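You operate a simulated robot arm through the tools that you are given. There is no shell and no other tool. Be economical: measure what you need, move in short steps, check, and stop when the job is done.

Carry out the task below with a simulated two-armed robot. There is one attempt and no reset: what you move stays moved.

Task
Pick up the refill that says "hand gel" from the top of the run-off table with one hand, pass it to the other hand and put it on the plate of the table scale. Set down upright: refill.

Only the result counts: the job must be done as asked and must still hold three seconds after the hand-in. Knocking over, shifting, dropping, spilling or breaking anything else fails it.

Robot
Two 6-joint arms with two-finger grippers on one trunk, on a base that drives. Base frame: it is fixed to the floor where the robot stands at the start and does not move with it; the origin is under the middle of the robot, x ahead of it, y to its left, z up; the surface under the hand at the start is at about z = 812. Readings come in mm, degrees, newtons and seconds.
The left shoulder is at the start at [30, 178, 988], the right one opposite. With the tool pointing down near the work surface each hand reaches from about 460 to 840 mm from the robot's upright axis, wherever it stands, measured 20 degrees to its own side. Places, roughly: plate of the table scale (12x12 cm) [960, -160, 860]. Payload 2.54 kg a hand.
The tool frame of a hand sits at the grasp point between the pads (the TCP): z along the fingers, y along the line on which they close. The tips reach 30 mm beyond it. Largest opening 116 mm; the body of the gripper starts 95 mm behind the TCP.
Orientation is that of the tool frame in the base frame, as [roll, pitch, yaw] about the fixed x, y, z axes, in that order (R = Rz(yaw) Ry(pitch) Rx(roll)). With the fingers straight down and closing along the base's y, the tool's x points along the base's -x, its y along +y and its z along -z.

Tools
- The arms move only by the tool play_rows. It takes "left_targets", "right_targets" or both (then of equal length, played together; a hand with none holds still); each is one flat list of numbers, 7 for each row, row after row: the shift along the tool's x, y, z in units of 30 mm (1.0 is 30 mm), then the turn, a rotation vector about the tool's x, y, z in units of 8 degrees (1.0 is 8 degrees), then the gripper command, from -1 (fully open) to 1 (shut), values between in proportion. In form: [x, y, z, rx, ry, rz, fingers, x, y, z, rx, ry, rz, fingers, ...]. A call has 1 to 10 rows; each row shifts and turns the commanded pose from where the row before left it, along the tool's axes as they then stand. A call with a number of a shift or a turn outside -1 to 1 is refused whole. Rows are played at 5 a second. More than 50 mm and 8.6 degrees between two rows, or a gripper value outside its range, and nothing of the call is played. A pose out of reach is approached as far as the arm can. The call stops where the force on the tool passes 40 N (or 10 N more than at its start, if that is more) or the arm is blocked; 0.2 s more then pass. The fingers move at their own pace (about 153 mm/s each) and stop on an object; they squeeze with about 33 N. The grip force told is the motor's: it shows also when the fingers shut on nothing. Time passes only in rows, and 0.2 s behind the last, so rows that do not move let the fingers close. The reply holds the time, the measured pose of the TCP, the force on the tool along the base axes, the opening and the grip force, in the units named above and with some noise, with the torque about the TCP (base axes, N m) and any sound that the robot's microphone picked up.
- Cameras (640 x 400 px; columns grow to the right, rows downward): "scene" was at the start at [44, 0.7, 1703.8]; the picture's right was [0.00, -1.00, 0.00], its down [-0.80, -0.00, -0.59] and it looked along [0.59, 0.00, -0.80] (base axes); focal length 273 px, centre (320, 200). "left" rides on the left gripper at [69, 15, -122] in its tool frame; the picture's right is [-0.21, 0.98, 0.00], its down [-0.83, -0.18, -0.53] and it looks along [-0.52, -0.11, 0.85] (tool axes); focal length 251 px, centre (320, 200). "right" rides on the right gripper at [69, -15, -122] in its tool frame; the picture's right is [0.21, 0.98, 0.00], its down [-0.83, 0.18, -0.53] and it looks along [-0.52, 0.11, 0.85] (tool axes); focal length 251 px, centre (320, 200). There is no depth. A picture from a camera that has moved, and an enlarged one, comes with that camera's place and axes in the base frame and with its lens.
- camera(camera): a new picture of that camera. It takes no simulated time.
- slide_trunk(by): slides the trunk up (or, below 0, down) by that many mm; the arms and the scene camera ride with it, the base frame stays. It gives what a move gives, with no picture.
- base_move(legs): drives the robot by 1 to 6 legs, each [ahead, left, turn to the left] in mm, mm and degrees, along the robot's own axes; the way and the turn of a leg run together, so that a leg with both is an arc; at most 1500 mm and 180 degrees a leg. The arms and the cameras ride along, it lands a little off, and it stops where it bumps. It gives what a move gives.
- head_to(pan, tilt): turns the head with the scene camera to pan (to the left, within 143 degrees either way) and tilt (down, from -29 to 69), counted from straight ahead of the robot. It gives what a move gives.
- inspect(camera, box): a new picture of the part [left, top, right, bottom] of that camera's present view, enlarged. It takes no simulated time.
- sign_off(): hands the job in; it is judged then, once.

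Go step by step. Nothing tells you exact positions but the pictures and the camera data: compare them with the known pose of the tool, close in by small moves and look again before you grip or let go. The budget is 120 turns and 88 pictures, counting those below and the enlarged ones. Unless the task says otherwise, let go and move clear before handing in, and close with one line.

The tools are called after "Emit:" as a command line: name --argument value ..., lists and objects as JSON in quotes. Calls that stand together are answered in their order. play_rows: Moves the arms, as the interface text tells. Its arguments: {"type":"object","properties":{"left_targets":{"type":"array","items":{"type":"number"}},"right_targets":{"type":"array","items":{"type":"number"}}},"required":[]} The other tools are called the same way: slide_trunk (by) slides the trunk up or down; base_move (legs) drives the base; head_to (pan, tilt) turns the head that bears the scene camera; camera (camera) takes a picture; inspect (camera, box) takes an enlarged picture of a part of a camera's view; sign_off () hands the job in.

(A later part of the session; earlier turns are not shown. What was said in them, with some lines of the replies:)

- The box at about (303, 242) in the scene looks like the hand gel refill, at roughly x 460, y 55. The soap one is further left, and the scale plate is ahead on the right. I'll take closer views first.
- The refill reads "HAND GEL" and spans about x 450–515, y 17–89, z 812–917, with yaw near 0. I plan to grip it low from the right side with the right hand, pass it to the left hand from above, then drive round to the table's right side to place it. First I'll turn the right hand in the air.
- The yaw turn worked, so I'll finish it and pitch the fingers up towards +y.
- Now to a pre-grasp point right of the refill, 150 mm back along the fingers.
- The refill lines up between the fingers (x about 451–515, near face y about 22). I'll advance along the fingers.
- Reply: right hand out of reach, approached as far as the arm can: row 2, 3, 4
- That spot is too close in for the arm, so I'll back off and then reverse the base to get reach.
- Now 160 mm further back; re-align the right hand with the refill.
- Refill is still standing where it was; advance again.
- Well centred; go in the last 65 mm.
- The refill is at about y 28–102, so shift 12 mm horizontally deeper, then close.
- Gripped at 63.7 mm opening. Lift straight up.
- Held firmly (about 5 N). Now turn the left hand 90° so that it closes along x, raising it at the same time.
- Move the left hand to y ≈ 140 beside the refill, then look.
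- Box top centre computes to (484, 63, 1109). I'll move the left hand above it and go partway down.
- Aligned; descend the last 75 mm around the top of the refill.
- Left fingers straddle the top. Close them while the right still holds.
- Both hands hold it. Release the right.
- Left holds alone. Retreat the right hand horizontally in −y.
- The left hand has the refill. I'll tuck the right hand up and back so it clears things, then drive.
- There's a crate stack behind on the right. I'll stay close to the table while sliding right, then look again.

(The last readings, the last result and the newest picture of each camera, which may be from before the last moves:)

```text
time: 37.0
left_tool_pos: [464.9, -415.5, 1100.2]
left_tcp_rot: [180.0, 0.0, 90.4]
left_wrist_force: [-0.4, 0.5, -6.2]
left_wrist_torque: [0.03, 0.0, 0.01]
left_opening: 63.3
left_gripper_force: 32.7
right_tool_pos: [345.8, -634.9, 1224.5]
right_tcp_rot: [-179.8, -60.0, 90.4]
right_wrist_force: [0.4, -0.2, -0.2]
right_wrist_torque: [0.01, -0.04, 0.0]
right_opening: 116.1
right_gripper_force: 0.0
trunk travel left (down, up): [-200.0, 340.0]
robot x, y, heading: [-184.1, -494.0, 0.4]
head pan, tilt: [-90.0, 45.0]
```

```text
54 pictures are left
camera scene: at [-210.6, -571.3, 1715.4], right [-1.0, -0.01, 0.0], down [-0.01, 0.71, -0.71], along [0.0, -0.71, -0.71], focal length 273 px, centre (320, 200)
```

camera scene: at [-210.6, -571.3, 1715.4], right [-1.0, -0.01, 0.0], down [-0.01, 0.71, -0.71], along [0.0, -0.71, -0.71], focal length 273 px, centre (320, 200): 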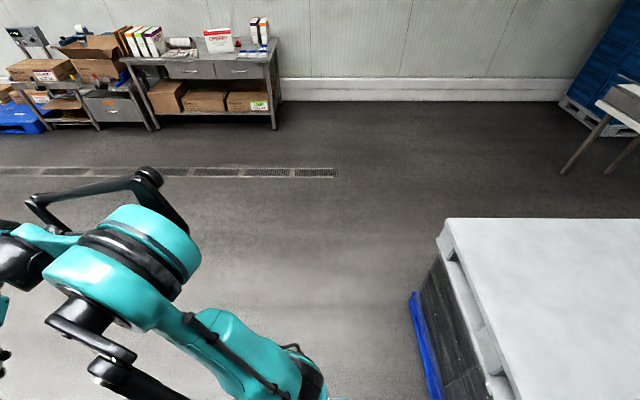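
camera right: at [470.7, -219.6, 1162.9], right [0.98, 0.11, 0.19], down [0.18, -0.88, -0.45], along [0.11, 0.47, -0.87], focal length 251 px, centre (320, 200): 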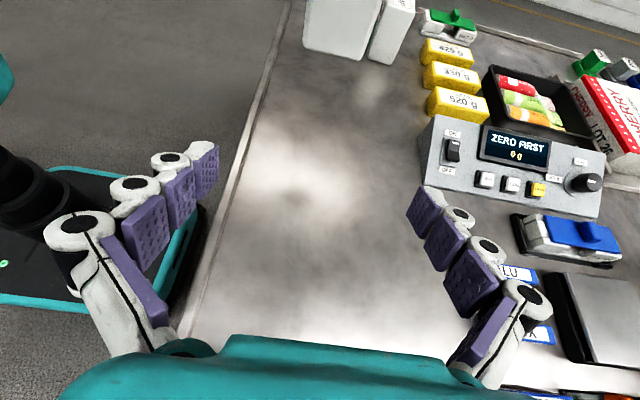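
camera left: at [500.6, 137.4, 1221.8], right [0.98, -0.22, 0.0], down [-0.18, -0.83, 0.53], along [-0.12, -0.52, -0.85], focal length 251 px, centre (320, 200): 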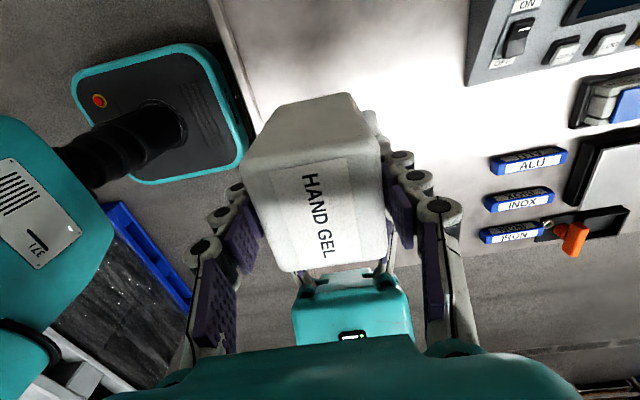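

The way is clear (crates start at x < −600). Continue right, then turn left 90°.

Emit:
base_move --legs '[[0, -560, 0], [0, 0, 90]]'

Emit:
head_to --pan -50 --tilt 40

Emit:
camera --camera "scene"

```text
time: 44.1
left_tool_pos: [-261.3, -405.6, 1100.1]
left_tcp_rot: [179.9, -0.1, -178.6]
left_wrist_force: [0.2, 0.1, -5.3]
left_wrist_torque: [0.01, -0.02, -0.02]
left_opening: 63.3
left_gripper_force: 33.6
right_tool_pos: [-39.3, -522.6, 1224.2]
right_tcp_rot: [-180.0, -60.0, -178.8]
right_wrist_force: [-0.6, -0.6, 0.2]
right_wrist_torque: [-0.02, 0.01, -0.03]
right_opening: 115.8
right_gripper_force: 0.2
trunk travel left (down, up): [-200.0, 340.0]
robot x, y, heading: [-175.4, -1051.2, 91.3]
head pan, tilt: [-90.0, 45.0]
```

```text
time: 45.1
left_tool_pos: [-260.2, -407.4, 1099.2]
left_tcp_rot: [179.9, 0.0, -178.6]
left_wrist_force: [0.4, 0.4, -6.0]
left_wrist_torque: [0.01, 0.02, -0.03]
left_opening: 63.5
left_gripper_force: 33.0
right_tool_pos: [-39.8, -521.6, 1223.6]
right_tcp_rot: [-179.9, -60.0, -178.8]
right_wrist_force: [0.4, 1.1, 0.6]
right_wrist_torque: [-0.02, -0.01, 0.03]
right_opening: 116.1
right_gripper_force: 0.1
trunk travel left (down, up): [-200.0, 340.0]
robot x, y, heading: [-176.0, -1050.7, 91.0]
head pan, tilt: [-50.0, 40.0]
```

```text
53 pictures are left
camera scene: at [-111.1, -1025.9, 1722.6], right [0.66, -0.75, 0.0], down [-0.48, -0.42, -0.77], along [0.58, 0.5, -0.64], focal length 273 px, centre (320, 200)
```

scene: 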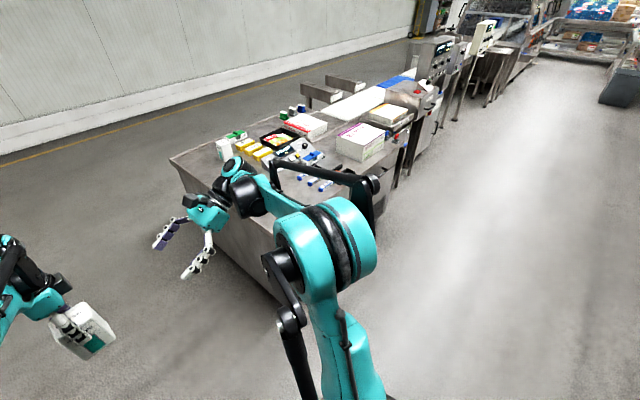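

Clear path along the table's right side. Slide right to get opposite the scale.

Emit:
base_move --legs '[[0, 0, -1], [0, -1220, 0]]'

Emit:
head_to --pan 0 --tilt 50

Emit:
camera --camera "scene"

Emit:
camera --camera "left"

```text
time: 51.7
left_tool_pos: [988.7, -399.3, 1098.5]
left_tcp_rot: [179.9, 0.0, -179.7]
left_wrist_force: [-0.3, 0.4, -6.2]
left_wrist_torque: [0.02, 0.05, -0.02]
left_opening: 63.5
left_gripper_force: 32.7
right_tool_pos: [1208.9, -519.1, 1224.5]
right_tcp_rot: [-179.9, -59.9, -179.8]
right_wrist_force: [0.7, 0.2, 0.9]
right_wrist_torque: [0.03, 0.0, 0.04]
right_opening: 115.9
right_gripper_force: 0.1
trunk travel left (down, up): [-200.0, 340.0]
robot x, y, heading: [1062.7, -1048.0, 90.6]
head pan, tilt: [-50.0, 40.0]
```

```text
time: 52.9
left_tool_pos: [988.8, -400.7, 1099.9]
left_tcp_rot: [-180.0, 0.0, -179.7]
left_wrist_force: [0.6, -0.5, -5.7]
left_wrist_torque: [-0.02, 0.03, -0.01]
left_opening: 63.5
left_gripper_force: 33.1
right_tool_pos: [1207.1, -518.6, 1224.5]
right_tcp_rot: [-179.9, -60.0, -179.9]
right_wrist_force: [0.3, 0.2, 0.3]
right_wrist_torque: [-0.02, -0.01, 0.0]
right_opening: 116.1
right_gripper_force: 0.0
trunk travel left (down, up): [-200.0, 340.0]
robot x, y, heading: [1059.4, -1045.5, 90.1]
head pan, tilt: [0.0, 50.0]
```

```text
52 pictures are left
camera scene: at [1061.7, -999.0, 1708.4], right [1.0, 0.0, 0.0], down [0.0, -0.77, -0.64], along [0.0, 0.64, -0.77], focal length 273 px, centre (320, 200)
```

scene: 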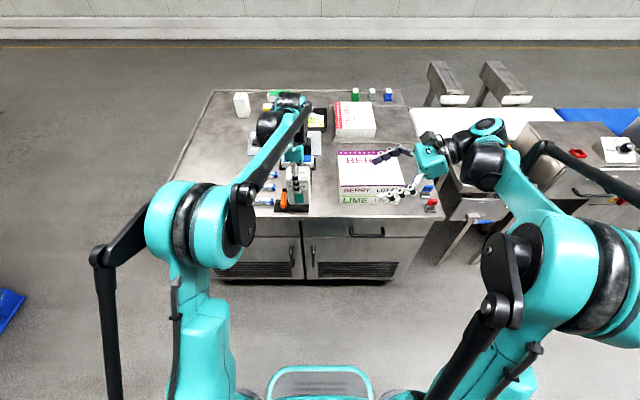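

```text
51 pictures are left
camera left: at [919.1, -385.8, 1221.6], right [0.21, 0.98, 0.0], down [0.83, -0.18, 0.53], along [0.52, -0.11, -0.85], focal length 251 px, centre (320, 200)
```

left: 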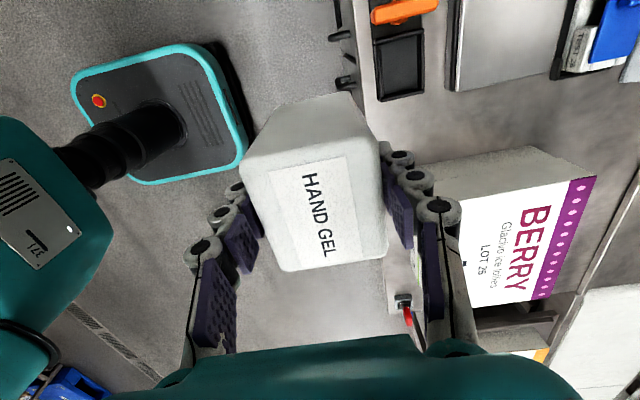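

Opposite the scale now. Drive 200 mm ahead and 28 mm left, then look for the plate.

Emit:
base_move --legs '[[200, 28, 0]]'

Emit:
camera --camera "left"

Emit:
inspect --camera "scene" --box '[220, 140, 400, 260]'

```text
time: 54.5
left_tool_pos: [962.1, -196.1, 1099.5]
left_tcp_rot: [-179.9, 0.0, 180.0]
left_wrist_force: [0.9, 0.9, -5.8]
left_wrist_torque: [-0.02, 0.0, 0.0]
left_opening: 63.2
left_gripper_force: 32.9
right_tool_pos: [1180.6, -315.5, 1223.0]
right_tcp_rot: [-179.8, -60.0, 179.9]
right_wrist_force: [-0.1, -0.2, 0.2]
right_wrist_torque: [-0.03, 0.0, 0.04]
right_opening: 116.0
right_gripper_force: 0.0
trunk travel left (down, up): [-200.0, 340.0]
robot x, y, heading: [1034.0, -844.3, 90.0]
head pan, tilt: [0.0, 50.0]
```

```text
50 pictures are left
camera left: at [892.4, -181.7, 1221.0], right [0.21, 0.98, 0.0], down [0.83, -0.18, 0.53], along [0.52, -0.11, -0.85], focal length 251 px, centre (320, 200)
```

left: 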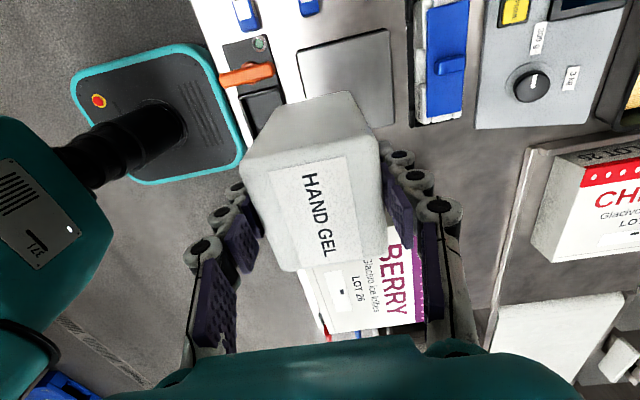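

```text
3.33 times, centred on (310, 200) of scene
camera zoom: at [1032.9, -795.0, 1708.4], right [1.0, 0.0, 0.0], down [0.0, -0.77, -0.64], along [0.0, 0.64, -0.77], focal length 911 px, centre (353, 200)
```

zoom: 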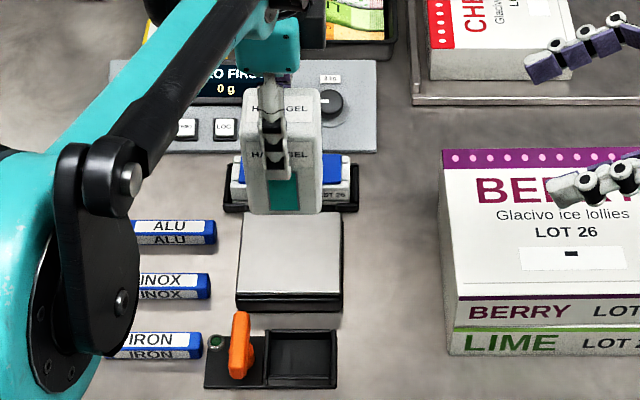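

Plate centre comes out at about (960, −157), matching the given place. Shift the hand above it and descend most of the way.

Emit:
play_rows --left_targets '[0.14, 0.65, 0, 0, 0, 0, 1, 0.13, 0.65, 0, 0, 0, 0, 1, 0, 0, 0.8, 0, 0, 0, 1, 0, 0, 0.8, 0, 0, 0, 1, 0, 0, 0.8, 0, 0, 0, 1, 0, 0, 0.8, 0, 0, 0, 1, 0, 0, 0.3, 0, 0, 0, 1]'

Emit:
camera --camera "left"

Emit:
inspect --camera "scene" --box '[250, 150, 370, 230]'

```text
time: 56.1
left_tool_pos: [955.2, -158.9, 994.5]
left_tcp_rot: [-180.0, 0.0, -179.9]
left_wrist_force: [0.9, -0.1, -5.6]
left_wrist_torque: [-0.01, 0.02, -0.01]
left_opening: 63.3
left_gripper_force: 33.0
right_tool_pos: [1180.2, -316.7, 1223.7]
right_tcp_rot: [-179.9, -60.0, -180.0]
right_wrist_force: [0.5, -0.2, -0.5]
right_wrist_torque: [-0.03, 0.03, -0.02]
right_opening: 116.0
right_gripper_force: 0.0
trunk travel left (down, up): [-200.0, 340.0]
robot x, y, heading: [1034.7, -844.7, 90.2]
head pan, tilt: [0.0, 50.0]
```

```text
48 pictures are left
camera left: at [885.6, -144.1, 1115.9], right [0.21, 0.98, 0.0], down [0.83, -0.18, 0.53], along [0.52, -0.11, -0.85], focal length 251 px, centre (320, 200)
```

left: 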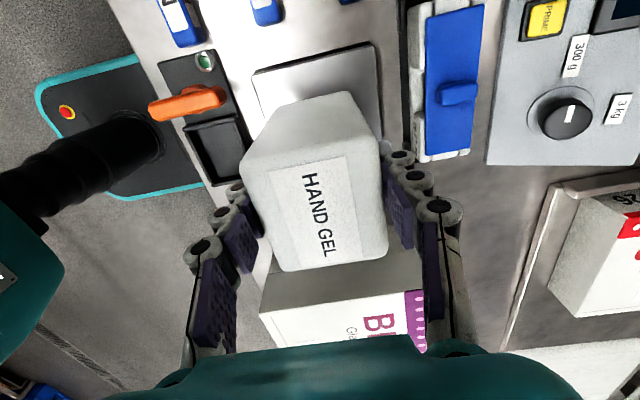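

```text
5.00 times, centred on (310, 190) of scene
camera zoom: at [1033.1, -796.5, 1708.5], right [1.0, 0.0, 0.0], down [0.0, -0.77, -0.64], along [0.0, 0.64, -0.77], focal length 1367 px, centre (370, 250)
```

zoom: 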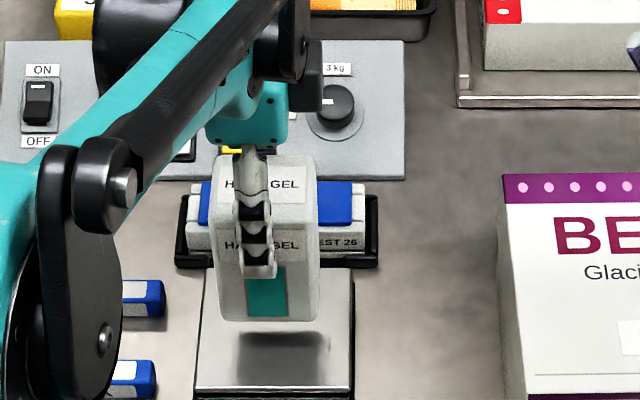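

Refill centred over the plate, bottom about 40 mm above it. Lower gently.

Emit:
play_rows --left_targets '[0, 0, 0.4, 0, 0, 0, 1, 0, 0, 0.4, 0, 0, 0, 1, 0, 0, 0.25, 0, 0, 0, 1, 0, 0, 0, 0, 0, 0, 1]'

Emit:
inspect --camera "scene" --box '[250, 150, 370, 230]'

```text
time: 57.1
left_tool_pos: [955.5, -158.4, 963.5]
left_tcp_rot: [-179.9, 0.0, -179.9]
left_wrist_force: [-0.4, 0.9, -5.5]
left_wrist_torque: [-0.01, -0.01, -0.02]
left_opening: 63.4
left_gripper_force: 32.7
right_tool_pos: [1180.2, -318.0, 1223.7]
right_tcp_rot: [-179.9, -60.1, -180.0]
right_wrist_force: [0.2, -1.0, -0.1]
right_wrist_torque: [0.02, 0.01, -0.03]
right_opening: 116.0
right_gripper_force: 0.0
trunk travel left (down, up): [-200.0, 340.0]
robot x, y, heading: [1033.4, -844.9, 90.0]
head pan, tilt: [0.0, 50.0]
```

```text
5.00 times, centred on (310, 190) of scene
camera zoom: at [1033.1, -796.5, 1708.4], right [1.0, 0.0, 0.0], down [0.0, -0.77, -0.64], along [0.0, 0.64, -0.77], focal length 1367 px, centre (370, 250)
```

zoom: 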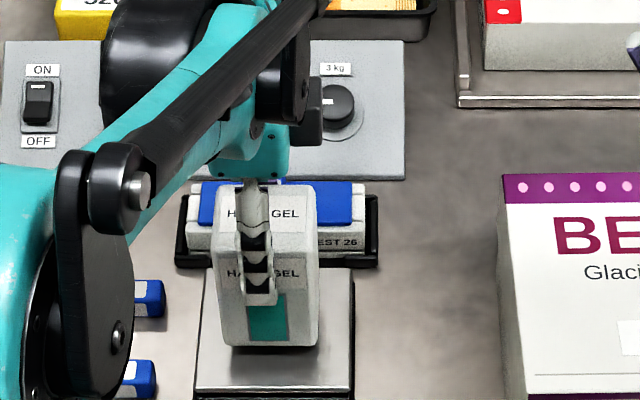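

Emit:
play_rows --left_targets '[0, 0, 0.1, 0, 0, 0, 1, 0, 0, 0.1, 0, 0, 0, 1, 0, 0, 0, 0, 0, 0, 1]'

Emit:
inspect --camera "scene" --box '[280, 180, 340, 220]'

```text
time: 57.9
left_tool_pos: [954.8, -157.7, 956.2]
left_tcp_rot: [-179.9, 0.0, -179.9]
left_wrist_force: [0.2, 0.2, -5.6]
left_wrist_torque: [0.04, -0.02, 0.0]
left_opening: 63.6
left_gripper_force: 32.6
right_tool_pos: [1182.2, -316.7, 1223.2]
right_tcp_rot: [-179.8, -60.0, -180.0]
right_wrist_force: [0.3, 0.3, 0.5]
right_wrist_torque: [0.01, -0.04, 0.0]
right_opening: 115.8
right_gripper_force: 0.1
trunk travel left (down, up): [-200.0, 340.0]
robot x, y, heading: [1034.5, -845.6, 90.1]
head pan, tilt: [0.0, 50.0]
```

```text
10.00 times, centred on (310, 200) of scene
camera zoom: at [1033.1, -796.3, 1708.4], right [1.0, 0.0, 0.0], down [0.0, -0.77, -0.64], along [0.0, 0.64, -0.77], focal length 2734 px, centre (420, 200)
```

zoom: 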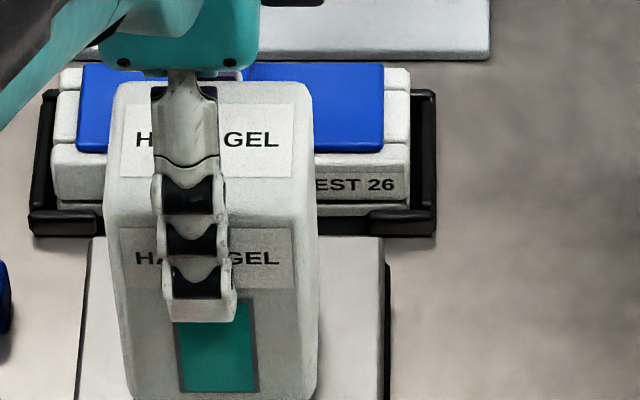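

Not touching yet; lower in 2 mm steps.

Emit:
play_rows --left_targets '[0, 0, 0.06, 0, 0, 0, 1, 0, 0, 0, 0, 0, 0, 1]'

Emit:
play_rows --left_targets '[0, 0, 0.06, 0, 0, 0, 1, 0, 0, 0, 0, 0, 0, 1]'

Emit:
inspect --camera "scene" --box '[280, 195, 340, 235]'

```text
time: 58.5
left_tool_pos: [953.7, -157.8, 954.8]
left_tcp_rot: [-179.9, 0.1, -179.9]
left_wrist_force: [0.1, 0.2, -5.4]
left_wrist_torque: [0.02, 0.02, -0.04]
left_opening: 63.1
left_gripper_force: 33.2
right_tool_pos: [1180.6, -316.5, 1224.1]
right_tcp_rot: [-179.9, -60.0, 180.0]
right_wrist_force: [-0.7, -0.5, 0.6]
right_wrist_torque: [0.0, -0.01, 0.02]
right_opening: 116.0
right_gripper_force: 0.0
trunk travel left (down, up): [-200.0, 340.0]
robot x, y, heading: [1034.7, -846.1, 89.9]
head pan, tilt: [0.0, 50.0]
```

```text
time: 59.1
left_tool_pos: [953.2, -157.9, 952.8]
left_tcp_rot: [-180.0, 0.0, -179.8]
left_wrist_force: [0.6, -0.8, -4.9]
left_wrist_torque: [-0.02, 0.02, 0.03]
left_opening: 63.4
left_gripper_force: 32.7
right_tool_pos: [1181.6, -317.9, 1222.3]
right_tcp_rot: [-179.8, -59.9, 180.0]
right_wrist_force: [0.7, 0.1, -0.5]
right_wrist_torque: [-0.01, 0.0, -0.01]
right_opening: 116.1
right_gripper_force: 0.1
trunk travel left (down, up): [-200.0, 340.0]
robot x, y, heading: [1032.8, -843.9, 89.9]
head pan, tilt: [0.0, 50.0]
```

```text
10.00 times, centred on (310, 215) of scene
camera zoom: at [1033.1, -796.3, 1708.4], right [1.0, 0.0, 0.0], down [0.0, -0.77, -0.64], along [0.0, 0.64, -0.77], focal length 2734 px, centre (420, 50)
```

zoom: 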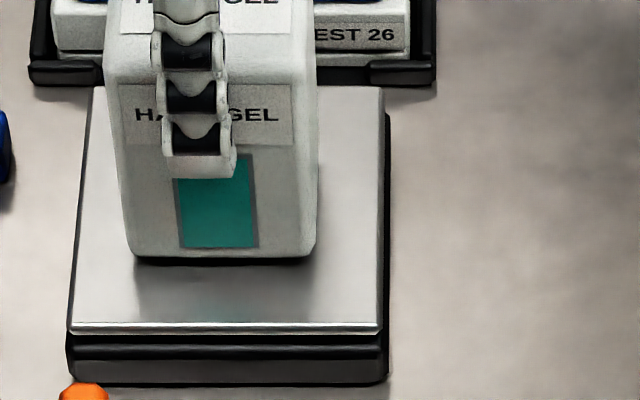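

Emit:
play_rows --left_targets '[0, 0, 0.06, 0, 0, 0, 1, 0, 0, 0, 0, 0, 0, 1]'

Emit:
play_rows --left_targets '[0, 0, 0.05, 0, 0, 0, 1, 0, 0, 0, 0, 0, 0, 1]'

```text
time: 59.7
left_tool_pos: [954.2, -157.9, 951.6]
left_tcp_rot: [-180.0, 0.0, -180.0]
left_wrist_force: [-0.1, 1.0, -6.2]
left_wrist_torque: [0.02, 0.02, -0.02]
left_opening: 63.5
left_gripper_force: 33.0
right_tool_pos: [1181.8, -316.9, 1224.1]
right_tcp_rot: [-180.0, -60.0, -180.0]
right_wrist_force: [-0.2, -0.4, 0.5]
right_wrist_torque: [0.01, -0.02, -0.01]
right_opening: 115.9
right_gripper_force: 0.1
trunk travel left (down, up): [-200.0, 340.0]
robot x, y, heading: [1035.2, -842.3, 90.0]
head pan, tilt: [0.0, 50.0]
```

```text
time: 60.3
left_tool_pos: [953.8, -158.9, 950.3]
left_tcp_rot: [180.0, 0.1, -179.8]
left_wrist_force: [0.4, 0.6, -4.7]
left_wrist_torque: [-0.01, 0.02, -0.02]
left_opening: 63.2
left_gripper_force: 32.6
right_tool_pos: [1180.7, -317.6, 1223.7]
right_tcp_rot: [-179.9, -59.9, -179.9]
right_wrist_force: [-1.0, 0.1, -0.2]
right_wrist_torque: [-0.01, 0.0, 0.01]
right_opening: 116.1
right_gripper_force: 0.0
trunk travel left (down, up): [-200.0, 340.0]
robot x, y, heading: [1032.2, -845.8, 90.3]
head pan, tilt: [0.0, 50.0]
```

Emit:
play_rows --left_targets '[0, 0, 0.06, 0, 0, 0, 1, 0, 0, 0, 0, 0, 0, 1]'

Emit:
play_rows --left_targets '[0, 0, 0.05, 0, 0, 0, 1, 0, 0, 0, 0, 0, 0, 1]'

Emit:
inspect --camera "scene" --box '[280, 195, 340, 235]'

```text
time: 60.9
left_tool_pos: [953.1, -157.8, 947.5]
left_tcp_rot: [179.9, 0.0, -179.8]
left_wrist_force: [-1.4, -0.3, -5.6]
left_wrist_torque: [-0.02, 0.04, -0.02]
left_opening: 63.5
left_gripper_force: 33.6
right_tool_pos: [1180.2, -317.3, 1224.0]
right_tcp_rot: [-179.9, -59.9, -180.0]
right_wrist_force: [-0.6, -1.0, 0.8]
right_wrist_torque: [-0.01, -0.03, 0.02]
right_opening: 116.0
right_gripper_force: 0.0
trunk travel left (down, up): [-200.0, 340.0]
robot x, y, heading: [1030.4, -843.2, 90.0]
head pan, tilt: [0.0, 50.0]
```

```text
time: 61.5
left_tool_pos: [953.7, -158.5, 946.9]
left_tcp_rot: [179.9, -0.1, -179.9]
left_wrist_force: [-1.5, 4.4, 9.0]
left_wrist_torque: [-0.04, -0.46, 0.11]
left_opening: 63.5
left_gripper_force: 32.9
right_tool_pos: [1178.9, -318.2, 1224.4]
right_tcp_rot: [180.0, -60.0, -179.9]
right_wrist_force: [-0.2, 0.0, -0.1]
right_wrist_torque: [0.02, -0.03, 0.04]
right_opening: 115.8
right_gripper_force: 0.0
trunk travel left (down, up): [-200.0, 340.0]
robot x, y, heading: [1032.7, -845.5, 89.9]
head pan, tilt: [0.0, 50.0]
```

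```text
10.00 times, centred on (310, 215) of scene
camera zoom: at [1033.1, -797.3, 1708.6], right [1.0, 0.0, 0.0], down [0.0, -0.77, -0.64], along [0.0, 0.64, -0.77], focal length 2734 px, centre (420, 50)
```

zoom: 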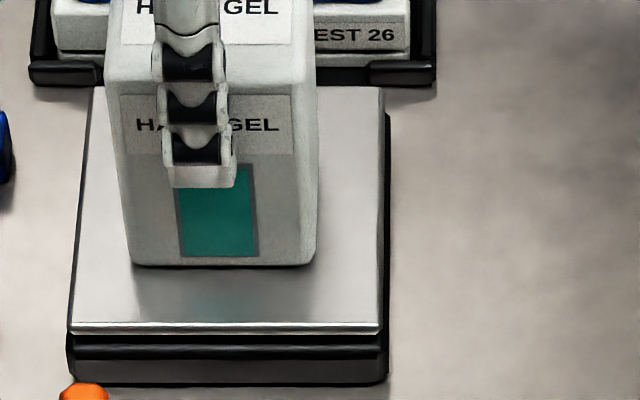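

Contact with the plate (force reversed by about 14 N). Open and rise straight up.

Emit:
play_rows --left_targets '[0, 0, 0, 0, 0, 0, -0.3, 0, 0, 0, 0, 0, 0, -0.6, 0, 0, 0, 0, 0, 0, -1, 0, 0, 0, 0, 0, 0, -1]'

Emit:
inspect --camera "scene" --box '[250, 150, 370, 230]'

```text
time: 62.5
left_tool_pos: [954.6, -158.4, 945.9]
left_tcp_rot: [179.9, 0.1, -179.9]
left_wrist_force: [-0.1, 0.9, -0.3]
left_wrist_torque: [0.04, 0.0, -0.01]
left_opening: 116.0
left_gripper_force: 0.0
right_tool_pos: [1181.0, -317.5, 1224.0]
right_tcp_rot: [-179.9, -59.9, 180.0]
right_wrist_force: [-0.3, -0.3, 0.0]
right_wrist_torque: [0.03, -0.01, 0.01]
right_opening: 116.1
right_gripper_force: 0.0
trunk travel left (down, up): [-200.0, 340.0]
robot x, y, heading: [1028.8, -844.7, 90.2]
head pan, tilt: [0.0, 50.0]
```

```text
5.00 times, centred on (310, 190) of scene
camera zoom: at [1033.2, -796.9, 1708.5], right [1.0, 0.0, 0.0], down [0.0, -0.77, -0.64], along [0.0, 0.64, -0.77], focal length 1367 px, centre (370, 250)
```

zoom: 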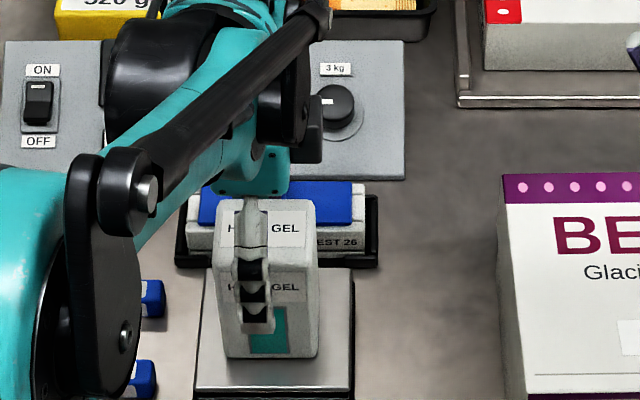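

Released and standing; rise.

Emit:
play_rows --left_targets '[0, 0, -0.5, 0, 0, 0, -1, 0, 0, -1, 0, 0, 0, -1, 0, 0, -1, 0, 0, 0, -1, 0, 0, -1, 0, 0, 0, -1, 0, 0, -1, 0, 0, 0, -1, 0, 0, -1, 0, 0, 0, -1, 0, 0, -1, 0, 0, 0, -1, 0, 0, 0, 0, 0, 0, -1]'

Emit:
camera --camera "left"

Emit:
camera --camera "scene"

```text
time: 64.3
left_tool_pos: [953.8, -157.9, 1143.2]
left_tcp_rot: [179.9, 0.0, -179.9]
left_wrist_force: [-0.7, -0.9, 0.2]
left_wrist_torque: [0.0, 0.0, -0.02]
left_opening: 115.9
left_gripper_force: 0.1
right_tool_pos: [1180.6, -317.4, 1223.5]
right_tcp_rot: [-179.9, -60.0, 180.0]
right_wrist_force: [-0.4, -0.3, -0.6]
right_wrist_torque: [0.0, 0.03, 0.0]
right_opening: 115.9
right_gripper_force: 0.1
trunk travel left (down, up): [-200.0, 340.0]
robot x, y, heading: [1035.7, -843.1, 90.2]
head pan, tilt: [0.0, 50.0]
```

```text
41 pictures are left
camera left: at [884.7, -144.0, 1265.1], right [0.21, 0.98, 0.0], down [0.83, -0.18, 0.53], along [0.52, -0.11, -0.85], focal length 251 px, centre (320, 200)
```

left: 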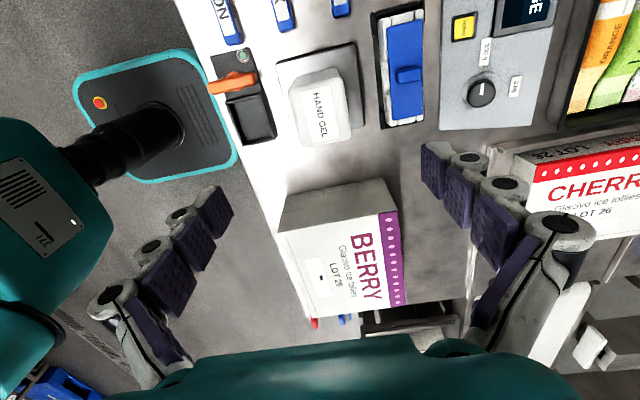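

```text
40 pictures are left
camera scene: at [1033.2, -796.6, 1708.4], right [1.0, 0.0, 0.0], down [0.0, -0.77, -0.64], along [0.0, 0.64, -0.77], focal length 273 px, centre (320, 200)
```

scene: 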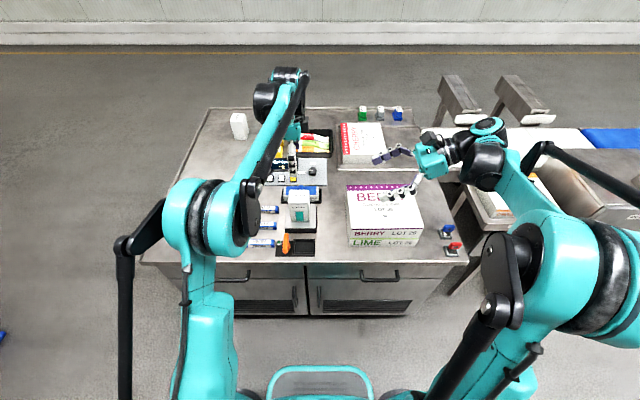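

The refill stands upright on the scale plate, both hands are clear and nothing else was moved. Handing in.

Emit:
sign_off

```text
The job is handed in.
```

The hand gel refill was passed from the right hand to the left and now stands upright on the scale plate. Both hands are clear, and the last pictures showed nothing else moved.
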